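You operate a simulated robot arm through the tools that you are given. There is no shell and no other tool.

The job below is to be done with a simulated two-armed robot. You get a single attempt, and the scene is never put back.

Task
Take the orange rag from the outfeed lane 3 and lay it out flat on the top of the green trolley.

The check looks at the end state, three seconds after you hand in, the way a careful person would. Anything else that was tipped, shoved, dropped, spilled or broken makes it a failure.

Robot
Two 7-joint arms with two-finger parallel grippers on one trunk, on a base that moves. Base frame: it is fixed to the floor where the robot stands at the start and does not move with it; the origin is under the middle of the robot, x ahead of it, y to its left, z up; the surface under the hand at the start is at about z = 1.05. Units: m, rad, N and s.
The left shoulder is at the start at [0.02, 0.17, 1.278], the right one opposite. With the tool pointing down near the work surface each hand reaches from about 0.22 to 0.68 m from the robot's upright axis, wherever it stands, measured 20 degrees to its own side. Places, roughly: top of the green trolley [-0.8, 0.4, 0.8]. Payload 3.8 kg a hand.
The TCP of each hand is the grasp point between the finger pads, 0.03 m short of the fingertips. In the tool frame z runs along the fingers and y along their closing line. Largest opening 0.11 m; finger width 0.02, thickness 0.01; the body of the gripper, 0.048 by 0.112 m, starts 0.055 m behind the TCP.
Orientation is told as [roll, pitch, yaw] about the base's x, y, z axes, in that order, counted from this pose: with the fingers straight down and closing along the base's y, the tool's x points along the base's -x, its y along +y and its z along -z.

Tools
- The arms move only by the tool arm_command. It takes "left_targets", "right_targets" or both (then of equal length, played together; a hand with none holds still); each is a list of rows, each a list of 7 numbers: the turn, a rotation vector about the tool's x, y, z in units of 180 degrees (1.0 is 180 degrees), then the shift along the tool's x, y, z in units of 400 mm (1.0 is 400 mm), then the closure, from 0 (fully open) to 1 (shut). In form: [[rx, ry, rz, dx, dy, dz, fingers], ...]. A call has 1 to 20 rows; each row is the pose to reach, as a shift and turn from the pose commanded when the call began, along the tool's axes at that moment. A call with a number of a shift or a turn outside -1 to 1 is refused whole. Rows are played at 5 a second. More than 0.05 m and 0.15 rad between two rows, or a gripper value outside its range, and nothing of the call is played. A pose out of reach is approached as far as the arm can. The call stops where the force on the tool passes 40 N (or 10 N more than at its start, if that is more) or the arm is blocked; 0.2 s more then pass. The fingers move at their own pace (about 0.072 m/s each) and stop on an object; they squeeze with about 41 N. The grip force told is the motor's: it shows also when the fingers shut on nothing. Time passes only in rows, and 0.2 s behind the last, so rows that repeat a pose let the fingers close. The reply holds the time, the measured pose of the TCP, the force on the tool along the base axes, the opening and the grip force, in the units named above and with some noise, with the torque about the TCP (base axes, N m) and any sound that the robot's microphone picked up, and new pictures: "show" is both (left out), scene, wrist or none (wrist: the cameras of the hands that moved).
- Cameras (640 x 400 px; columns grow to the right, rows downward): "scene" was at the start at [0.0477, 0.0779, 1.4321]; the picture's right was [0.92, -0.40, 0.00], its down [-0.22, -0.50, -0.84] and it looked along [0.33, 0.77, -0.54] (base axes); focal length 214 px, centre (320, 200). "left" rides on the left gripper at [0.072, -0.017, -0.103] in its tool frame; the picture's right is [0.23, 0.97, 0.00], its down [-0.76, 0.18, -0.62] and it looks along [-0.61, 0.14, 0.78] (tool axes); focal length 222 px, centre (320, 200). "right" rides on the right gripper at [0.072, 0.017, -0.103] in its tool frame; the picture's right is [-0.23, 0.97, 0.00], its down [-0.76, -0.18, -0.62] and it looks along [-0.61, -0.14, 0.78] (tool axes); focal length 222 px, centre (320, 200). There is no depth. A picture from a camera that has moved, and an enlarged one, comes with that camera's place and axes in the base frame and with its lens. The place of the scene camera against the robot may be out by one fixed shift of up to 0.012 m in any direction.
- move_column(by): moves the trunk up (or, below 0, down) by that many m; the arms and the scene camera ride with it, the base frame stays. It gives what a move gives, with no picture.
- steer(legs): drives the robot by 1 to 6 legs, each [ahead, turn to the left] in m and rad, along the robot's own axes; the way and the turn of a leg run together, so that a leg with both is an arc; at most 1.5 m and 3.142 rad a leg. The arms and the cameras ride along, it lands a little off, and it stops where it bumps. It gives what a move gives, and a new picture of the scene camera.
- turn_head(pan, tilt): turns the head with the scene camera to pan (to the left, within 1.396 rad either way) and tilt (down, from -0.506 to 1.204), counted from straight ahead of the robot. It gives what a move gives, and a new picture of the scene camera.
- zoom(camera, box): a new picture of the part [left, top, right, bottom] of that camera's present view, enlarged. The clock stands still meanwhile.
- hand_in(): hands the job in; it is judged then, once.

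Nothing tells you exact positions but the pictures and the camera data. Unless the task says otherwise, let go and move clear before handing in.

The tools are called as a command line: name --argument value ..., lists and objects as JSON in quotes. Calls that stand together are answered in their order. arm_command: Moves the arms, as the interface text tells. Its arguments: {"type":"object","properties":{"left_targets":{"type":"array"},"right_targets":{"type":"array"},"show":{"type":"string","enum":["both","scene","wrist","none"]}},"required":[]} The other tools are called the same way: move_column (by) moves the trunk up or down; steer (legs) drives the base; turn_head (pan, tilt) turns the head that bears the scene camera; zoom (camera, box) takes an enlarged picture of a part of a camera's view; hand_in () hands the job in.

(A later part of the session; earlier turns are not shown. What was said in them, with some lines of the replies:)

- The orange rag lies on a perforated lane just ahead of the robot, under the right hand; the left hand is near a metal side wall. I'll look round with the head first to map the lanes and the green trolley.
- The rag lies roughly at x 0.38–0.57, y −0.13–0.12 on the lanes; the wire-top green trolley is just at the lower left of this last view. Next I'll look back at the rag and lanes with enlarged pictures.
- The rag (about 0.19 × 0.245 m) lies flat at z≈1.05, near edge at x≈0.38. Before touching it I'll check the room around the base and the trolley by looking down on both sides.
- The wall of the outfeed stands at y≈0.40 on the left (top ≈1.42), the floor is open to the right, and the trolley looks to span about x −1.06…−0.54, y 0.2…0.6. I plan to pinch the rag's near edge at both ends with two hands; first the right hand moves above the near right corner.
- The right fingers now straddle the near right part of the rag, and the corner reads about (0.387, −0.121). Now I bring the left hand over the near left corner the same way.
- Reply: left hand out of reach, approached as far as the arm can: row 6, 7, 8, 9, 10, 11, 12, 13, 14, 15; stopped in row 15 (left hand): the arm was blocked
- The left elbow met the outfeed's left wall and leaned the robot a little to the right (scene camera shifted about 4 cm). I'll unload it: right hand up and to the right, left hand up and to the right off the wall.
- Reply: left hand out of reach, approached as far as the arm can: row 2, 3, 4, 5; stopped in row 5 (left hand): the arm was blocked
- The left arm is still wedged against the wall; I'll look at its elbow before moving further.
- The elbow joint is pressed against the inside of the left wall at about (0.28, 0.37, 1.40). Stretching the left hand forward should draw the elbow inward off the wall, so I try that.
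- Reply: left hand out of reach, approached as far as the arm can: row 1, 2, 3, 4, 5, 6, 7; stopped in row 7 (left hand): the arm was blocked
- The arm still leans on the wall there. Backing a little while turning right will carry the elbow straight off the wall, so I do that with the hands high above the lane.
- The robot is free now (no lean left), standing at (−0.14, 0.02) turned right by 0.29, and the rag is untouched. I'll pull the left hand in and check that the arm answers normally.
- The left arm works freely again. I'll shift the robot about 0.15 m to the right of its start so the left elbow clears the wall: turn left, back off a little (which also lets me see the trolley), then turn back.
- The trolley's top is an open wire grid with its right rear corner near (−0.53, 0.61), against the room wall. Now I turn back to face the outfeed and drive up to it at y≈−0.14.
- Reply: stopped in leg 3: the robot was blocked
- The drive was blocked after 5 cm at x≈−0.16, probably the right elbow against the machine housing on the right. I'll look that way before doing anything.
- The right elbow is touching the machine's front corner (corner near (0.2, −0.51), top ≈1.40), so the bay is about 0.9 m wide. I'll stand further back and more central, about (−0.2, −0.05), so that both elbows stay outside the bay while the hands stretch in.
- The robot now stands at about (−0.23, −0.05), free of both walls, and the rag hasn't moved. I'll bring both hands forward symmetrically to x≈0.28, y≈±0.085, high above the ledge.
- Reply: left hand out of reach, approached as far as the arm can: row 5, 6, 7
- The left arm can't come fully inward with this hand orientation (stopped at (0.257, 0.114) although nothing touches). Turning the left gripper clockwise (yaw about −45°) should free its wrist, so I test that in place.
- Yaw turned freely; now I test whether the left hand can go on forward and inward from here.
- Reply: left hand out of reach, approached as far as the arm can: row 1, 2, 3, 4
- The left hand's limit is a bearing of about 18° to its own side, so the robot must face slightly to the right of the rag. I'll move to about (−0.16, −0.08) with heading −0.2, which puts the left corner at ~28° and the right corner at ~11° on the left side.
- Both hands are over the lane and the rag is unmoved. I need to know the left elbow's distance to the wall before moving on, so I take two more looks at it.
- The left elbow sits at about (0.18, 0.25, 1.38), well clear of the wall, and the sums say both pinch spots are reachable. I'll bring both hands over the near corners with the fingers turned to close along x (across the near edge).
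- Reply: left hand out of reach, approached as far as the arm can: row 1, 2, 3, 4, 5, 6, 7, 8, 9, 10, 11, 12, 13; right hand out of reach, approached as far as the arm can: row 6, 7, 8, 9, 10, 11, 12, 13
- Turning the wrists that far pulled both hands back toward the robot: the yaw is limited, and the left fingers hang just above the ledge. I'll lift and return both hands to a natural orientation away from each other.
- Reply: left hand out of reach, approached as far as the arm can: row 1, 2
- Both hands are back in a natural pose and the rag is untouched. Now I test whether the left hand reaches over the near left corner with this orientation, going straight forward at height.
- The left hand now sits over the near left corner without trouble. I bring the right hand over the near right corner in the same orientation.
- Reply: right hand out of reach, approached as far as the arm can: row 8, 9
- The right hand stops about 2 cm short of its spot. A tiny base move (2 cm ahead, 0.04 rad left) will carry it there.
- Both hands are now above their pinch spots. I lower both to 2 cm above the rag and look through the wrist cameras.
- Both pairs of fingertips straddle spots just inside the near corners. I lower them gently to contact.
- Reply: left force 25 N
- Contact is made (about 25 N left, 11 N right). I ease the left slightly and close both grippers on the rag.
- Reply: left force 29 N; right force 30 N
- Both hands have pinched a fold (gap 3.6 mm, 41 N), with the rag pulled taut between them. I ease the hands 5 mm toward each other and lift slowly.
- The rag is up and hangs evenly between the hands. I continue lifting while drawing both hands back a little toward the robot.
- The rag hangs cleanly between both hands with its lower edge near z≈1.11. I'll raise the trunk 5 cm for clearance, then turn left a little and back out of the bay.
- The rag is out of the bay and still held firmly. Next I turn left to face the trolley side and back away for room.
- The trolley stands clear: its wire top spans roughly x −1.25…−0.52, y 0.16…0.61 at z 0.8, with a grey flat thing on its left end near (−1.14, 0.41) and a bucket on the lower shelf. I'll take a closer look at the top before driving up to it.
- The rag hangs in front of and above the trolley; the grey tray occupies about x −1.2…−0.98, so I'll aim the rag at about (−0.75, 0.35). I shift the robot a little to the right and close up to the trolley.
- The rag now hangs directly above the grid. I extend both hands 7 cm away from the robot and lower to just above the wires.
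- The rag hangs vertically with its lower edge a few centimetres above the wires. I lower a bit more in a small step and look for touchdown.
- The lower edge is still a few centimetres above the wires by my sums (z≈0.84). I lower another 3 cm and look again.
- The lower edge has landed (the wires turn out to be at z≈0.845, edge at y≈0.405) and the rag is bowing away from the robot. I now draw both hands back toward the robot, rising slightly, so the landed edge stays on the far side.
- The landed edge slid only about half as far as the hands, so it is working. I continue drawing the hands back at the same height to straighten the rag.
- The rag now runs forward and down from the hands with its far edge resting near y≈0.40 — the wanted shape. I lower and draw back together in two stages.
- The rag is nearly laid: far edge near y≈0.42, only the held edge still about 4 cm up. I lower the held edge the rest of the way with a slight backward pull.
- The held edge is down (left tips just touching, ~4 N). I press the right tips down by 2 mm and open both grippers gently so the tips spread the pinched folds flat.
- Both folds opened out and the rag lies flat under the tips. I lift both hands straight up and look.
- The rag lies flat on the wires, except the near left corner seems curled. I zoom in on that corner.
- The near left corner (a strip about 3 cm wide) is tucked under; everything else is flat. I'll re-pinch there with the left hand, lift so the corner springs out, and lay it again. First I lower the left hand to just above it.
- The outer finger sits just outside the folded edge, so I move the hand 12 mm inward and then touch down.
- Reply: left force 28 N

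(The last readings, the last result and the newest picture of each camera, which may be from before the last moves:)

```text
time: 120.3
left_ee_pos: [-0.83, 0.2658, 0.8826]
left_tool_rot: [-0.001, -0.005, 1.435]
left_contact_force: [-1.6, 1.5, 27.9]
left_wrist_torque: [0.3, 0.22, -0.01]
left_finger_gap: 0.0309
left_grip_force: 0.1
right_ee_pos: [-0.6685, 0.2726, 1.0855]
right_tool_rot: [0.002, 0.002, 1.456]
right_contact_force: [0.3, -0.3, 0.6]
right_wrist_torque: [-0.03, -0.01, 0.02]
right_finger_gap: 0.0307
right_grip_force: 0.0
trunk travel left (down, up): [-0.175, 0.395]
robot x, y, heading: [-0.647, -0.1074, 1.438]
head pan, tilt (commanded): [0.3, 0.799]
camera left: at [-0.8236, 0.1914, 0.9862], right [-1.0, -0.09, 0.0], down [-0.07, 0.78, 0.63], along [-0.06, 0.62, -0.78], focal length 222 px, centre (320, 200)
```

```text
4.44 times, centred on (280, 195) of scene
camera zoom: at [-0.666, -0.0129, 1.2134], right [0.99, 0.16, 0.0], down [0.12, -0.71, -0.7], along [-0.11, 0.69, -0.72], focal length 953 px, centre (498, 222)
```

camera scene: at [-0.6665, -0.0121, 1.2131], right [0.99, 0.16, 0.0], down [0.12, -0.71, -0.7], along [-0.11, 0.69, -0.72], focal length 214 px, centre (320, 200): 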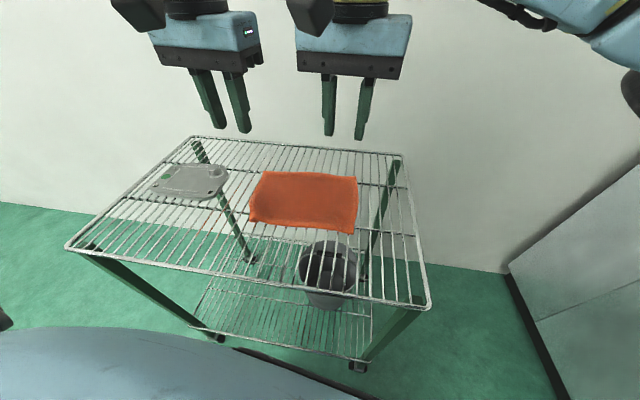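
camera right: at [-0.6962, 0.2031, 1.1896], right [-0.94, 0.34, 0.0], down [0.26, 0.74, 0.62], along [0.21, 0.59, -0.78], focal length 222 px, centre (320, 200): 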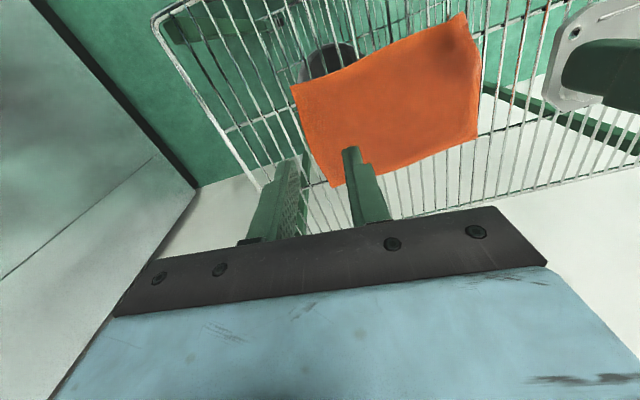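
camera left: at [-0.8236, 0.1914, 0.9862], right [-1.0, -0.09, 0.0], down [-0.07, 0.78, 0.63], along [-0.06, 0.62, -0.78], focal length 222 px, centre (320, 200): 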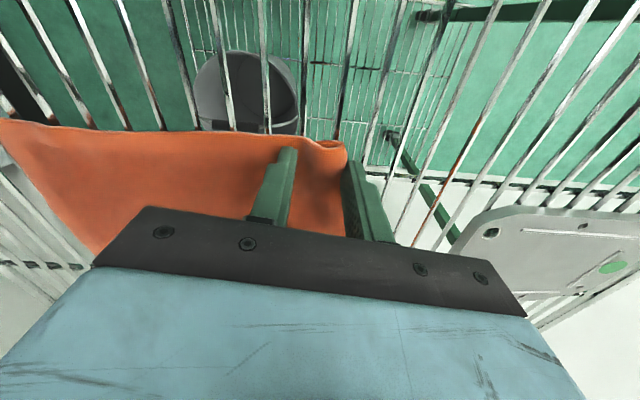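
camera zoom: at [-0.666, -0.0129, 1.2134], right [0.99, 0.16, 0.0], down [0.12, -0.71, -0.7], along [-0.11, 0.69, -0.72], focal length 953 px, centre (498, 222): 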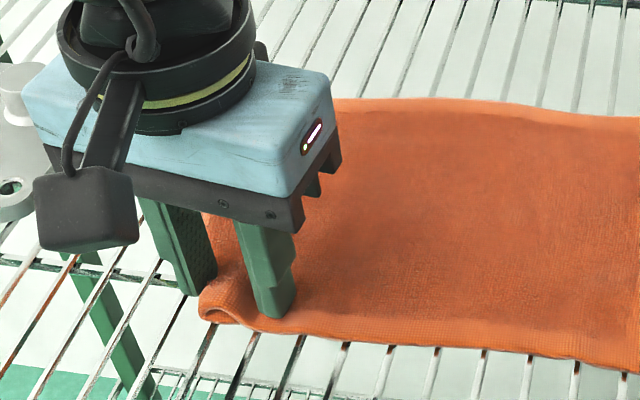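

The outer finger came down outside the edge and pushed the fold up a little. I lift 2 cm, look, and shift further in.

arm_command --left_targets '[[0, 0, 0, 0, 0, -0.025, 0.72], [0, 0, 0, 0, 0, -0.06, 0.72], [0, 0, 0, 0, 0, -0.1, 0.72], [0, 0, 0, 0, 0, -0.15, 0.72], [0, 0, 0, 0, 0, -0.15, 0.72]]' --show "wrist"

zoom --camera "scene" --box '[220, 150, 340, 240]'

```text
time: 121.5
left_ee_pos: [-0.8315, 0.2653, 0.942]
left_tool_rot: [0.0, 0.002, 1.435]
left_contact_force: [0.2, -1.0, -0.4]
left_wrist_torque: [0.0, 0.0, -0.01]
left_finger_gap: 0.0308
left_grip_force: 0.1
right_ee_pos: [-0.6702, 0.2746, 1.085]
right_tool_rot: [-0.001, 0.004, 1.457]
right_contact_force: [-0.6, -0.5, 0.4]
right_wrist_torque: [0.02, -0.03, 0.01]
right_finger_gap: 0.0307
right_grip_force: 0.0
trunk travel left (down, up): [-0.175, 0.395]
robot x, y, heading: [-0.6462, -0.1062, 1.433]
head pan, tilt (commanded): [0.3, 0.799]
camera left: at [-0.8248, 0.192, 1.0457], right [-1.0, -0.09, 0.0], down [-0.07, 0.78, 0.62], along [-0.06, 0.62, -0.78], focal length 222 px, centre (320, 200)
```

left: 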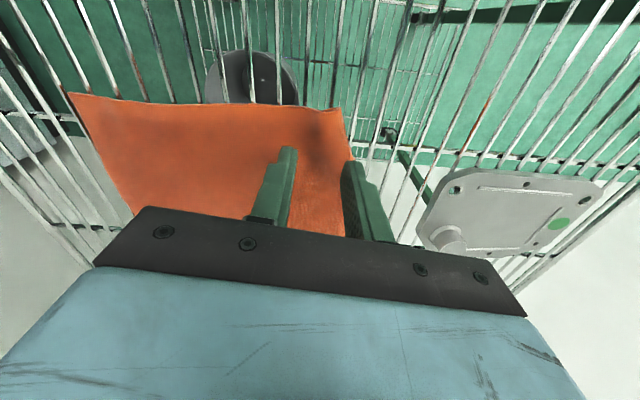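

```text
4.44 times, centred on (280, 195) of scene
camera zoom: at [-0.6666, -0.0114, 1.213], right [0.99, 0.16, 0.0], down [0.12, -0.71, -0.7], along [-0.11, 0.69, -0.72], focal length 953 px, centre (498, 222)
```

zoom: 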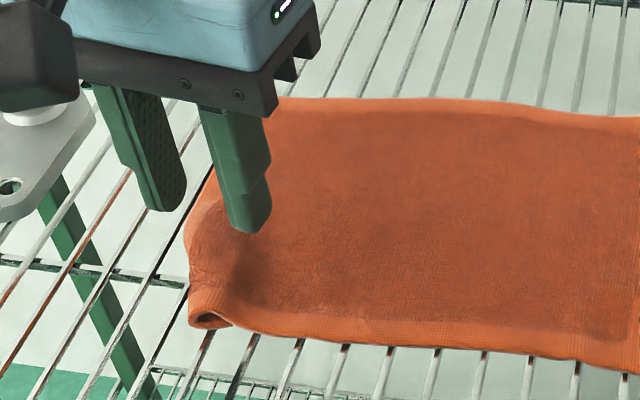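

The fold sprang back to its earlier state. I move 12 mm further inboard, so both fingers are on the cloth, and lower gently.

arm_command --left_targets '[[0, 0, 0, 0.0034, -0.0307, 0, 0.72], [0, 0, 0, 0.0034, -0.0307, 0.06, 0.72], [0, 0, 0, 0.0034, -0.0307, 0.11, 0.72], [0, 0, 0, 0.0034, -0.0307, 0.135, 0.72], [0, 0, 0, 0.0034, -0.0307, 0.143, 0.72], [0, 0, 0, 0.0034, -0.0307, 0.143, 0.72]]' --show "wrist"

zoom --camera "scene" --box '[220, 150, 340, 240]'

```text
time: 122.9
left_ee_pos: [-0.8206, 0.2622, 0.8852]
left_tool_rot: [-0.001, 0.001, 1.435]
left_contact_force: [-1.6, -1.5, 11.7]
left_wrist_torque: [-0.06, 0.26, 0.05]
left_finger_gap: 0.031
left_grip_force: 0.5
right_ee_pos: [-0.6699, 0.2723, 1.0866]
right_tool_rot: [0.001, 0.0, 1.459]
right_contact_force: [0.8, 0.1, -0.1]
right_wrist_torque: [-0.01, 0.0, -0.02]
right_finger_gap: 0.0308
right_grip_force: 0.1
trunk travel left (down, up): [-0.175, 0.395]
robot x, y, heading: [-0.6455, -0.1083, 1.436]
head pan, tilt (commanded): [0.3, 0.799]
camera left: at [-0.8124, 0.1879, 0.9883], right [-1.0, -0.09, 0.0], down [-0.07, 0.78, 0.62], along [-0.06, 0.62, -0.78], focal length 222 px, centre (320, 200)
```

left: 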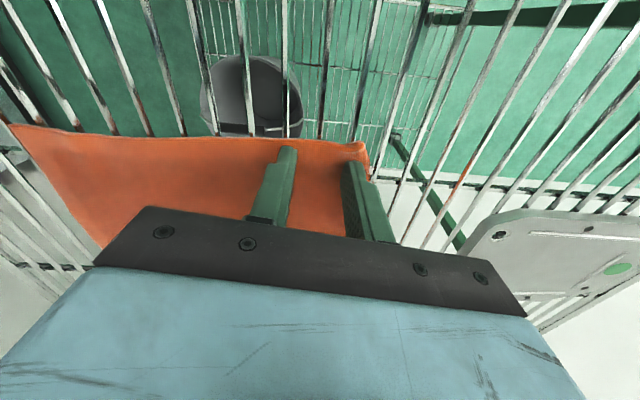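

```text
4.44 times, centred on (280, 195) of scene
camera zoom: at [-0.6664, -0.0122, 1.2132], right [0.99, 0.16, 0.0], down [0.12, -0.71, -0.7], along [-0.11, 0.69, -0.72], focal length 953 px, centre (498, 222)
```

zoom: 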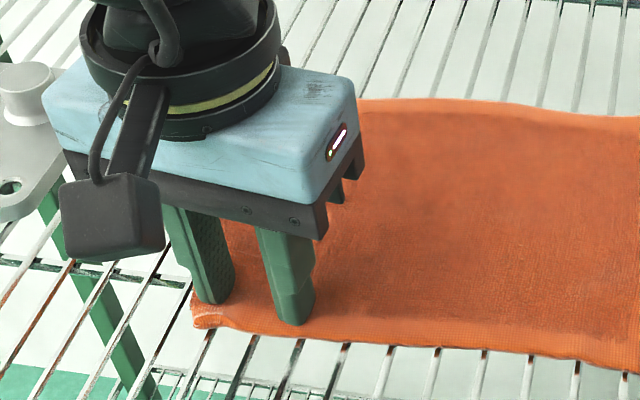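

Both fingers rest on the cloth with about 12 N. I close the left gripper and lift the corner about 5 cm.

arm_command --left_targets '[[0, 0, 0, 0, 0, 0, 0.86], [0, 0, 0, 0, 0, 0, 1.0], [0, 0, 0, 0, 0, 0, 1.0], [0, 0, 0, 0, 0, 0, 1.0], [0, 0, 0, 0, 0, -0.03, 1.0], [0, 0, 0, 0, 0, -0.06, 1.0], [0, 0, 0, 0, 0, -0.09, 1.0], [0, 0, 0, 0, 0, -0.125, 1.0], [0, 0, 0, 0, 0, -0.125, 1.0]]' --show "wrist"

zoom --camera "scene" --box '[220, 130, 380, 250]'

```text
time: 124.9
left_ee_pos: [-0.8198, 0.2627, 0.9336]
left_tool_rot: [0.0, 0.003, 1.432]
left_contact_force: [-0.2, -0.5, -0.7]
left_wrist_torque: [-0.03, -0.03, -0.01]
left_finger_gap: 0.0044
left_grip_force: 41.4
right_ee_pos: [-0.6719, 0.2736, 1.0852]
right_tool_rot: [0.0, 0.0, 1.458]
right_contact_force: [-0.3, -0.1, 0.5]
right_wrist_torque: [-0.01, -0.02, -0.02]
right_finger_gap: 0.0307
right_grip_force: 0.0
trunk travel left (down, up): [-0.175, 0.395]
robot x, y, heading: [-0.6484, -0.1065, 1.433]
head pan, tilt (commanded): [0.3, 0.799]
camera left: at [-0.8126, 0.1883, 1.0369], right [-1.0, -0.09, 0.0], down [-0.07, 0.78, 0.62], along [-0.06, 0.62, -0.78], focal length 222 px, centre (320, 200)
```

left: 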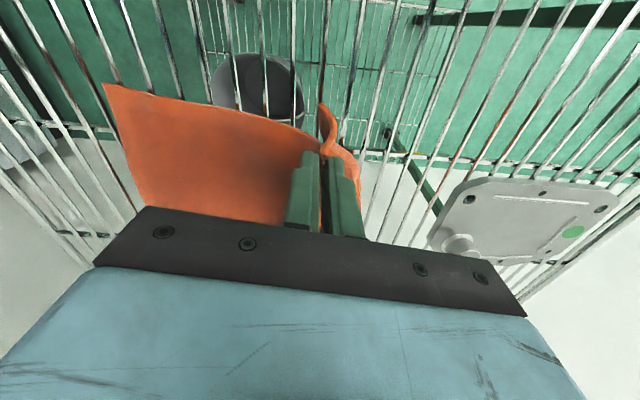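

```text
3.33 times, centred on (300, 190) of scene
camera zoom: at [-0.6666, -0.0114, 1.213], right [0.99, 0.16, 0.0], down [0.12, -0.71, -0.7], along [-0.11, 0.69, -0.72], focal length 715 px, centre (387, 233)
```

zoom: 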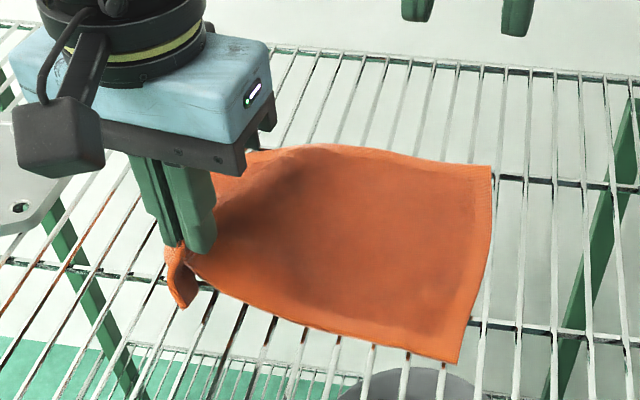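

The corner's flap now hangs free below the left fingers, though the rag shifted about 2 cm while lifting. I set the right fingers down on the right part of the rag as an anchor before laying the corner outward.

arm_command --right_targets '[[0, 0, 0, -0.0688, 0.0254, 0.08, 0.72], [0, 0, 0, -0.1376, 0.0508, 0.18, 0.72], [0, 0, 0, -0.1376, 0.0508, 0.28, 0.72], [0, 0, 0, -0.1376, 0.0508, 0.38, 0.72], [0, 0, 0, -0.1376, 0.0508, 0.46, 0.72], [0, 0, 0, -0.1376, 0.0508, 0.485, 0.72], [0, 0, 0, -0.1376, 0.0508, 0.498, 0.72], [0, 0, 0, -0.1376, 0.0508, 0.498, 0.72]]' --show "wrist"

zoom --camera "scene" --box '[220, 130, 380, 250]'

zoom --camera "left" --box '[80, 40, 400, 240]'

```text
time: 126.7
left_ee_pos: [-0.8198, 0.2625, 0.9332]
left_tool_rot: [0.0, 0.001, 1.435]
left_contact_force: [-0.1, -0.3, -0.3]
left_wrist_torque: [-0.03, -0.02, 0.0]
left_finger_gap: 0.0045
left_grip_force: 41.0
right_ee_pos: [-0.6845, 0.3306, 0.8851]
right_tool_rot: [0.001, 0.004, 1.459]
right_contact_force: [0.7, -0.5, 0.3]
right_wrist_torque: [-0.01, 0.03, 0.01]
right_finger_gap: 0.0307
right_grip_force: 0.0
trunk travel left (down, up): [-0.175, 0.395]
robot x, y, heading: [-0.6492, -0.1073, 1.438]
head pan, tilt (commanded): [0.3, 0.799]
camera right: at [-0.711, 0.2623, 0.9897], right [-0.94, 0.34, 0.0], down [0.26, 0.74, 0.62], along [0.21, 0.59, -0.78], focal length 222 px, centre (320, 200)
```

right: 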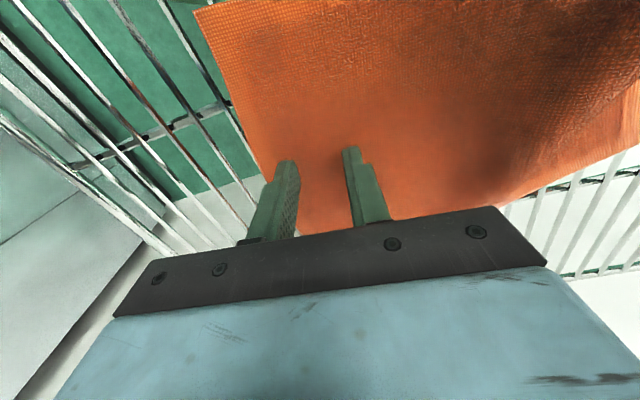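

```text
3.33 times, centred on (300, 190) of scene
camera zoom: at [-0.6666, -0.0115, 1.213], right [0.99, 0.16, 0.0], down [0.12, -0.71, -0.7], along [-0.11, 0.69, -0.72], focal length 715 px, centre (387, 233)
```

zoom: 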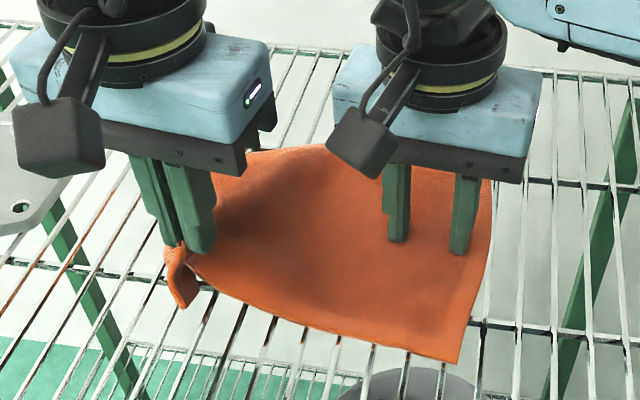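

```text
2.00 times, centred on (240, 140) of left
camera zoom: at [-0.8125, 0.1883, 1.0369], right [-1.0, -0.09, 0.0], down [-0.07, 0.78, 0.62], along [-0.06, 0.62, -0.78], focal length 444 px, centre (480, 320)
```

zoom: 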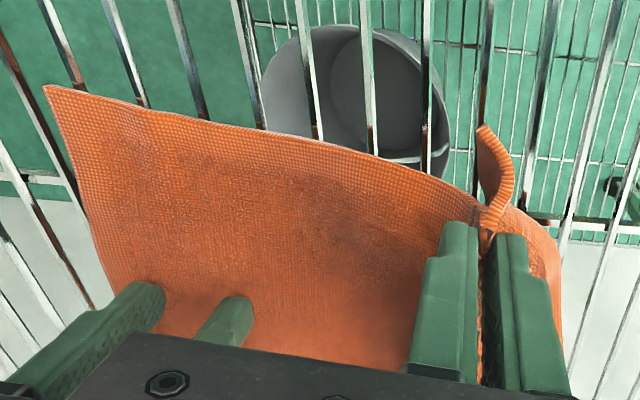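

The flap's tip curls inward, so it needs to be laid by letting the tip touch and moving the hand inward. The right hand would be in the way, so I raise it again and lower the left hand until the tip touches.

arm_command --right_targets '[[0, 0, 0, 0, 0, -0.1, 0.72], [0, 0, 0, 0, 0, -0.2, 0.72], [0, 0, 0, 0, 0, -0.3, 0.72], [0, 0, 0, 0, -0.06, -0.4, 0.72], [0, 0, 0, 0, -0.12, -0.5, 0.72], [0, 0, 0, 0, -0.12, -0.5, 0.72]]' --left_targets '[[0, 0, 0, 0, 0, 0, 1.0], [0, 0, 0, 0, 0, 0, 1.0], [0, 0, 0, 0, 0, 0.02, 1.0], [0, 0, 0, 0, 0, 0.035, 1.0], [0, 0, 0, 0, 0, 0.05, 1.0], [0, 0, 0, 0, 0, 0.05, 1.0]]' --show "none"

zoom --camera "left" --box '[80, 40, 400, 240]'

zoom --camera "scene" --box '[220, 150, 340, 240]'

```text
time: 128.1
left_ee_pos: [-0.8197, 0.2623, 0.9137]
left_tool_rot: [0.001, 0.002, 1.435]
left_contact_force: [0.3, -0.9, -0.2]
left_wrist_torque: [0.02, 0.0, -0.05]
left_finger_gap: 0.0042
left_grip_force: 41.4
right_ee_pos: [-0.6359, 0.327, 1.0868]
right_tool_rot: [0.001, 0.001, 1.457]
right_contact_force: [-0.2, 0.2, 0.1]
right_wrist_torque: [-0.03, 0.0, 0.01]
right_finger_gap: 0.0309
right_grip_force: 0.1
trunk travel left (down, up): [-0.175, 0.395]
robot x, y, heading: [-0.6425, -0.1053, 1.431]
head pan, tilt (commanded): [0.3, 0.799]
```

```text
2.00 times, centred on (240, 140) of left
camera zoom: at [-0.813, 0.1891, 1.0175], right [-1.0, -0.09, 0.0], down [-0.07, 0.78, 0.62], along [-0.06, 0.62, -0.78], focal length 444 px, centre (480, 320)
```

zoom: 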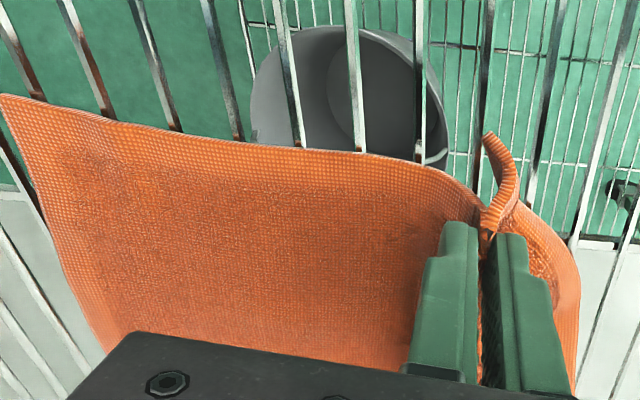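

```text
4.44 times, centred on (280, 195) of scene
camera zoom: at [-0.6667, -0.0114, 1.213], right [0.99, 0.16, 0.0], down [0.12, -0.71, -0.7], along [-0.11, 0.69, -0.72], focal length 953 px, centre (498, 222)
```

zoom: 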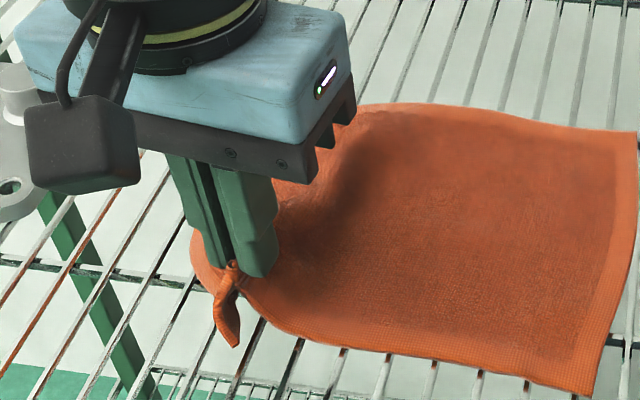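

The flap's tip is at the wires now. I lower the rest while moving the hand inward 3 cm and slightly away, leaving the tip behind on the outside.

arm_command --left_targets '[[0, 0, 0, -0.004, -0.008, 0.012, 1.0], [0, 0, 0, -0.01, -0.02, 0.022, 1.0], [0, 0, 0, -0.018, -0.036, 0.034, 1.0], [0, 0, 0, -0.026, -0.053, 0.046, 1.0], [0, 0, 0, -0.035, -0.071, 0.058, 1.0], [0, 0, 0, -0.035, -0.071, 0.062, 1.0], [0, 0, 0, -0.035, -0.071, 0.062, 1.0]]' --show "none"

zoom --camera "left" --box '[80, 40, 400, 240]'

zoom --camera "scene" --box '[220, 150, 340, 240]'

```text
time: 129.7
left_ee_pos: [-0.7886, 0.2725, 0.8891]
left_tool_rot: [0.001, 0.0, 1.435]
left_contact_force: [-0.6, -0.2, 5.2]
left_wrist_torque: [-0.01, 0.01, -0.01]
left_finger_gap: 0.0042
left_grip_force: 41.2
right_ee_pos: [-0.6362, 0.3285, 1.0872]
right_tool_rot: [0.001, 0.0, 1.458]
right_contact_force: [0.1, 0.1, -0.1]
right_wrist_torque: [0.03, -0.01, 0.0]
right_finger_gap: 0.0308
right_grip_force: 0.0
trunk travel left (down, up): [-0.175, 0.395]
robot x, y, heading: [-0.6443, -0.1127, 1.433]
head pan, tilt (commanded): [0.3, 0.799]
```

```text
2.00 times, centred on (240, 140) of left
camera zoom: at [-0.783, 0.1983, 0.9925], right [-1.0, -0.09, 0.0], down [-0.07, 0.78, 0.62], along [-0.06, 0.62, -0.78], focal length 444 px, centre (480, 320)
```

zoom: 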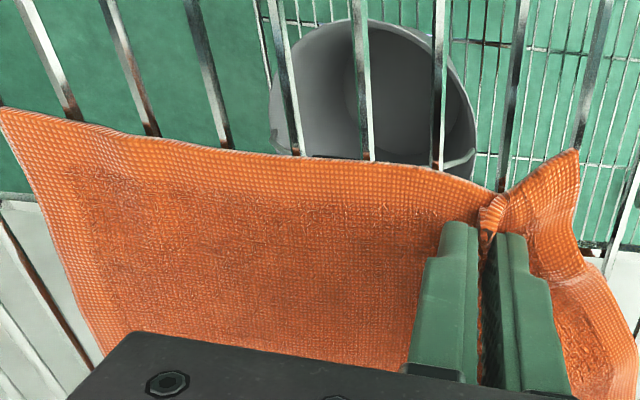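

```text
4.44 times, centred on (280, 195) of scene
camera zoom: at [-0.6666, -0.0118, 1.2131], right [0.99, 0.16, 0.0], down [0.12, -0.71, -0.7], along [-0.11, 0.69, -0.72], focal length 953 px, centre (498, 222)
```

zoom: 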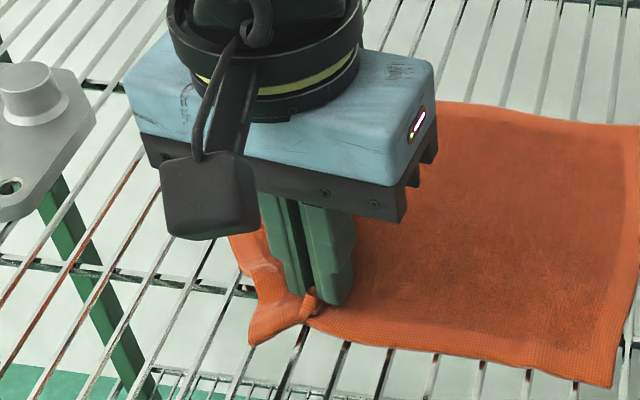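

The corner has flipped out to the left as wanted. I open the gripper gently to spread the pinch and lift off to look.

arm_command --left_targets '[[0, 0, 0, 0, 0, 0, 0.95], [0, 0, 0, 0, 0, 0, 0.9], [0, 0, 0, 0, 0, 0, 0.85], [0, 0, 0, 0, 0, 0, 0.8], [0, 0, 0, 0, 0, 0, 0.75], [0, 0, 0, 0, 0, 0, 0.7], [0, 0, 0, 0, 0, 0, 0.65], [0, 0, 0, 0, 0, 0, 0.65], [0, 0, 0, 0, 0, -0.03, 0.65], [0, 0, 0, 0, 0, -0.1, 0.65], [0, 0, 0, 0, 0, -0.2, 0.65], [0, 0, 0, 0, 0, -0.3, 0.65], [0, 0, 0, 0, 0, -0.4, 0.65], [0, 0, 0, 0, 0, -0.5, 0.65]]' --show "both"

zoom --camera "scene" --box '[220, 130, 380, 250]'

zoom --camera "left" --box '[80, 0, 400, 200]'

```text
time: 132.7
left_ee_pos: [-0.7895, 0.2732, 1.0896]
left_tool_rot: [-0.002, 0.002, 1.435]
left_contact_force: [-1.1, 0.1, 0.6]
left_wrist_torque: [0.0, 0.02, 0.01]
left_finger_gap: 0.0384
left_grip_force: 0.0
right_ee_pos: [-0.6365, 0.3273, 1.0864]
right_tool_rot: [-0.001, 0.003, 1.457]
right_contact_force: [0.0, -0.9, -0.3]
right_wrist_torque: [0.01, 0.04, -0.02]
right_finger_gap: 0.0309
right_grip_force: 0.0
trunk travel left (down, up): [-0.175, 0.395]
robot x, y, heading: [-0.6478, -0.1068, 1.435]
head pan, tilt (commanded): [0.3, 0.799]
camera scene: at [-0.6664, -0.0118, 1.2131], right [0.99, 0.16, 0.0], down [0.12, -0.71, -0.7], along [-0.11, 0.69, -0.72], focal length 214 px, centre (320, 200)
camera left: at [-0.7826, 0.1991, 1.1933], right [-1.0, -0.09, 0.0], down [-0.07, 0.78, 0.62], along [-0.06, 0.62, -0.78], focal length 222 px, centre (320, 200)
```

scene: 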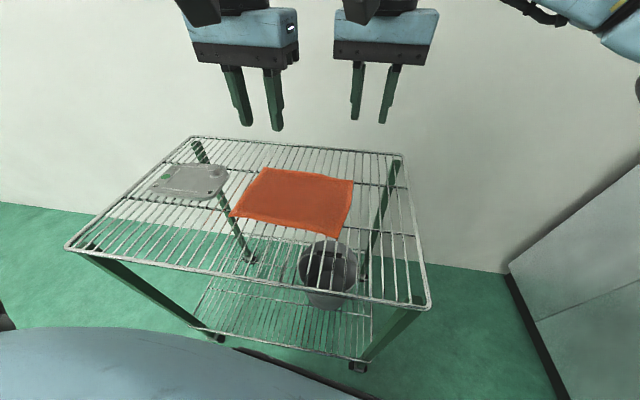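
left: 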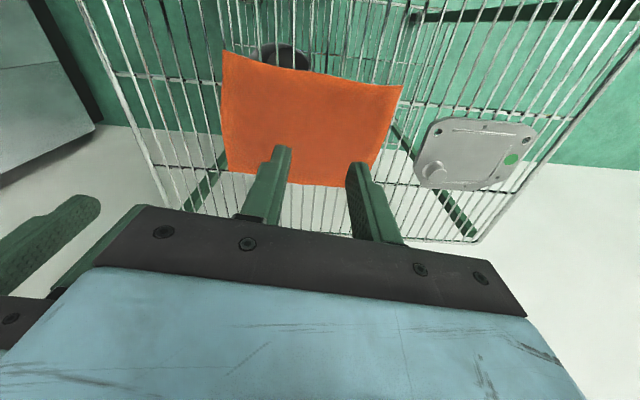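

```text
3.33 times, centred on (300, 190) of scene
camera zoom: at [-0.6664, -0.0118, 1.2131], right [0.99, 0.16, 0.0], down [0.12, -0.71, -0.7], along [-0.11, 0.69, -0.72], focal length 715 px, centre (387, 233)
```

zoom: 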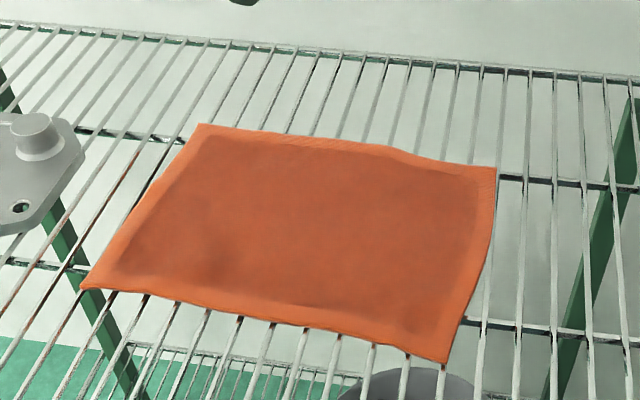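

```text
2.00 times, centred on (240, 100) of left
camera zoom: at [-0.7826, 0.1991, 1.1933], right [-1.0, -0.09, 0.0], down [-0.07, 0.78, 0.62], along [-0.06, 0.62, -0.78], focal length 444 px, centre (480, 400)
```

zoom: 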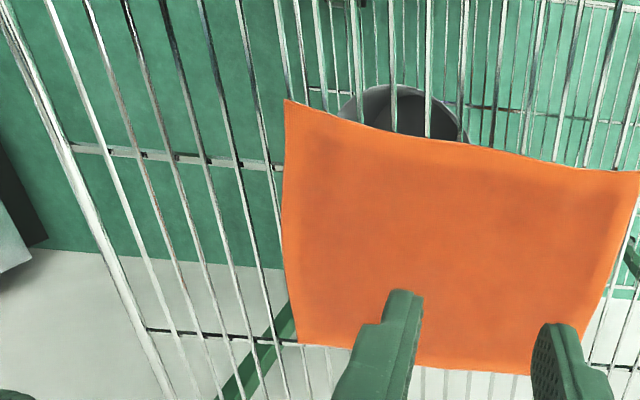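

The rag now lies fully flat with all four corners out, at about x −0.91…−0.655, y 0.24…0.43, clear of the grey tray; the trolley hasn't moved. I raise the trunk a little and back the robot away.

move_column --by 0.08

steer --legs '[[-0.2, 0]]'

turn_head --pan 0.3 --tilt 0.6

zoom --camera "scene" --box '[180, 100, 460, 275]'

```text
time: 133.8
left_ee_pos: [-0.789, 0.2734, 1.1689]
left_tool_rot: [-0.001, 0.002, 1.435]
left_contact_force: [-0.3, -0.7, 0.0]
left_wrist_torque: [0.04, -0.01, 0.0]
left_finger_gap: 0.0385
left_grip_force: 0.0
right_ee_pos: [-0.636, 0.326, 1.1677]
right_tool_rot: [0.0, 0.002, 1.458]
right_contact_force: [0.2, 0.3, -0.1]
right_wrist_torque: [-0.01, 0.0, 0.01]
right_finger_gap: 0.0308
right_grip_force: 0.1
trunk travel left (down, up): [-0.255, 0.315]
robot x, y, heading: [-0.6471, -0.1067, 1.437]
head pan, tilt (commanded): [0.3, 0.799]
```

```text
time: 135.4
left_ee_pos: [-0.8156, 0.0775, 1.1691]
left_tool_rot: [0.001, 0.0, 1.433]
left_contact_force: [1.0, -0.6, 0.3]
left_wrist_torque: [0.01, 0.0, 0.0]
left_finger_gap: 0.0388
left_grip_force: 0.1
right_ee_pos: [-0.6631, 0.129, 1.1671]
right_tool_rot: [0.0, 0.002, 1.455]
right_contact_force: [-0.5, -0.3, 0.3]
right_wrist_torque: [0.0, 0.01, -0.01]
right_finger_gap: 0.031
right_grip_force: 0.1
trunk travel left (down, up): [-0.255, 0.315]
robot x, y, heading: [-0.6779, -0.3053, 1.436]
head pan, tilt (commanded): [0.3, 0.799]
camera scene: at [-0.6935, -0.2091, 1.2931], right [0.99, 0.16, 0.0], down [0.12, -0.71, -0.7], along [-0.11, 0.69, -0.72], focal length 214 px, centre (320, 200)
```

scene: 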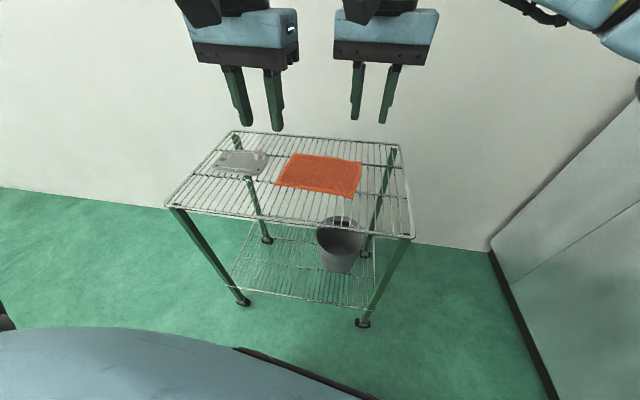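

```text
time: 136.2
left_ee_pos: [-0.816, 0.0772, 1.1692]
left_tool_rot: [0.0, 0.001, 1.433]
left_contact_force: [0.1, -0.2, 0.6]
left_wrist_torque: [0.03, 0.02, 0.0]
left_finger_gap: 0.0386
left_grip_force: 0.1
right_ee_pos: [-0.6624, 0.1301, 1.1667]
right_tool_rot: [0.0, 0.002, 1.457]
right_contact_force: [-0.1, -0.2, 0.7]
right_wrist_torque: [0.01, -0.01, 0.02]
right_finger_gap: 0.0306
right_grip_force: 0.1
trunk travel left (down, up): [-0.255, 0.315]
robot x, y, heading: [-0.6744, -0.3038, 1.432]
head pan, tilt (commanded): [0.3, 0.6]
camera scene: at [-0.6947, -0.2004, 1.3098], right [0.99, 0.16, 0.0], down [0.09, -0.56, -0.82], along [-0.13, 0.81, -0.57], focal length 214 px, centre (320, 200)
```

scene: 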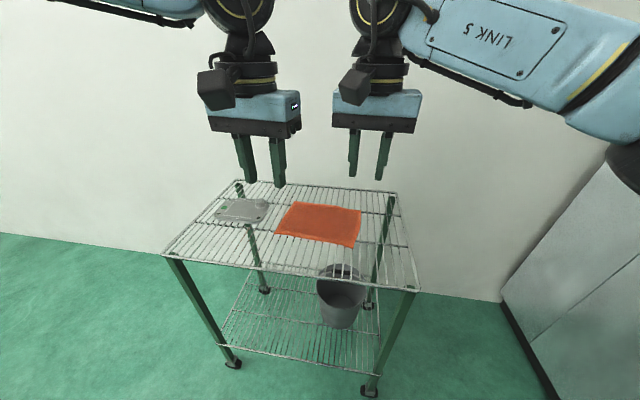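

```text
2.29 times, centred on (320, 188) of scene
camera zoom: at [-0.6947, -0.2004, 1.3098], right [0.99, 0.16, 0.0], down [0.09, -0.56, -0.82], along [-0.13, 0.81, -0.57], focal length 490 px, centre (320, 229)
```

zoom: 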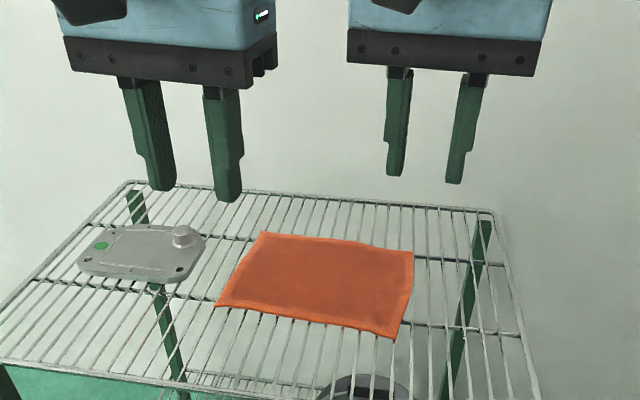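

The rag lies flat on the trolley's top with all four corners spread. The grey tray and the bucket look undisturbed, and both hands are empty and clear, so I hand in.

hand_in

```text
The job is handed in.
```

The orange rag is lying flat on the top of the green trolley, with all four corners spread. I handed the job in, but no verdict came back.

- **Final position:** it sits at about x −0.91 to −0.66, y 0.24 to 0.43. The grey tray on the trolley is a few centimetres away from it.
- **Wall contact:** early on, the left elbow pressed against the outfeed's left wall and tilted the robot slightly. Later the right elbow bumped the machine's front corner. I backed off both times and saw nothing move, but I did not go back for a last look at the outfeed.
- **Tucked corner:** on the first lay-down the near left corner folded under. I pinched it again, lifted it and laid it back out, which moved the rag about 2 cm on the trolley.
- **End state:** the tray, the bucket on the lower shelf and the trolley itself look undisturbed in the last pictures. Both hands are empty, and the robot is backed about 0.2 m away.
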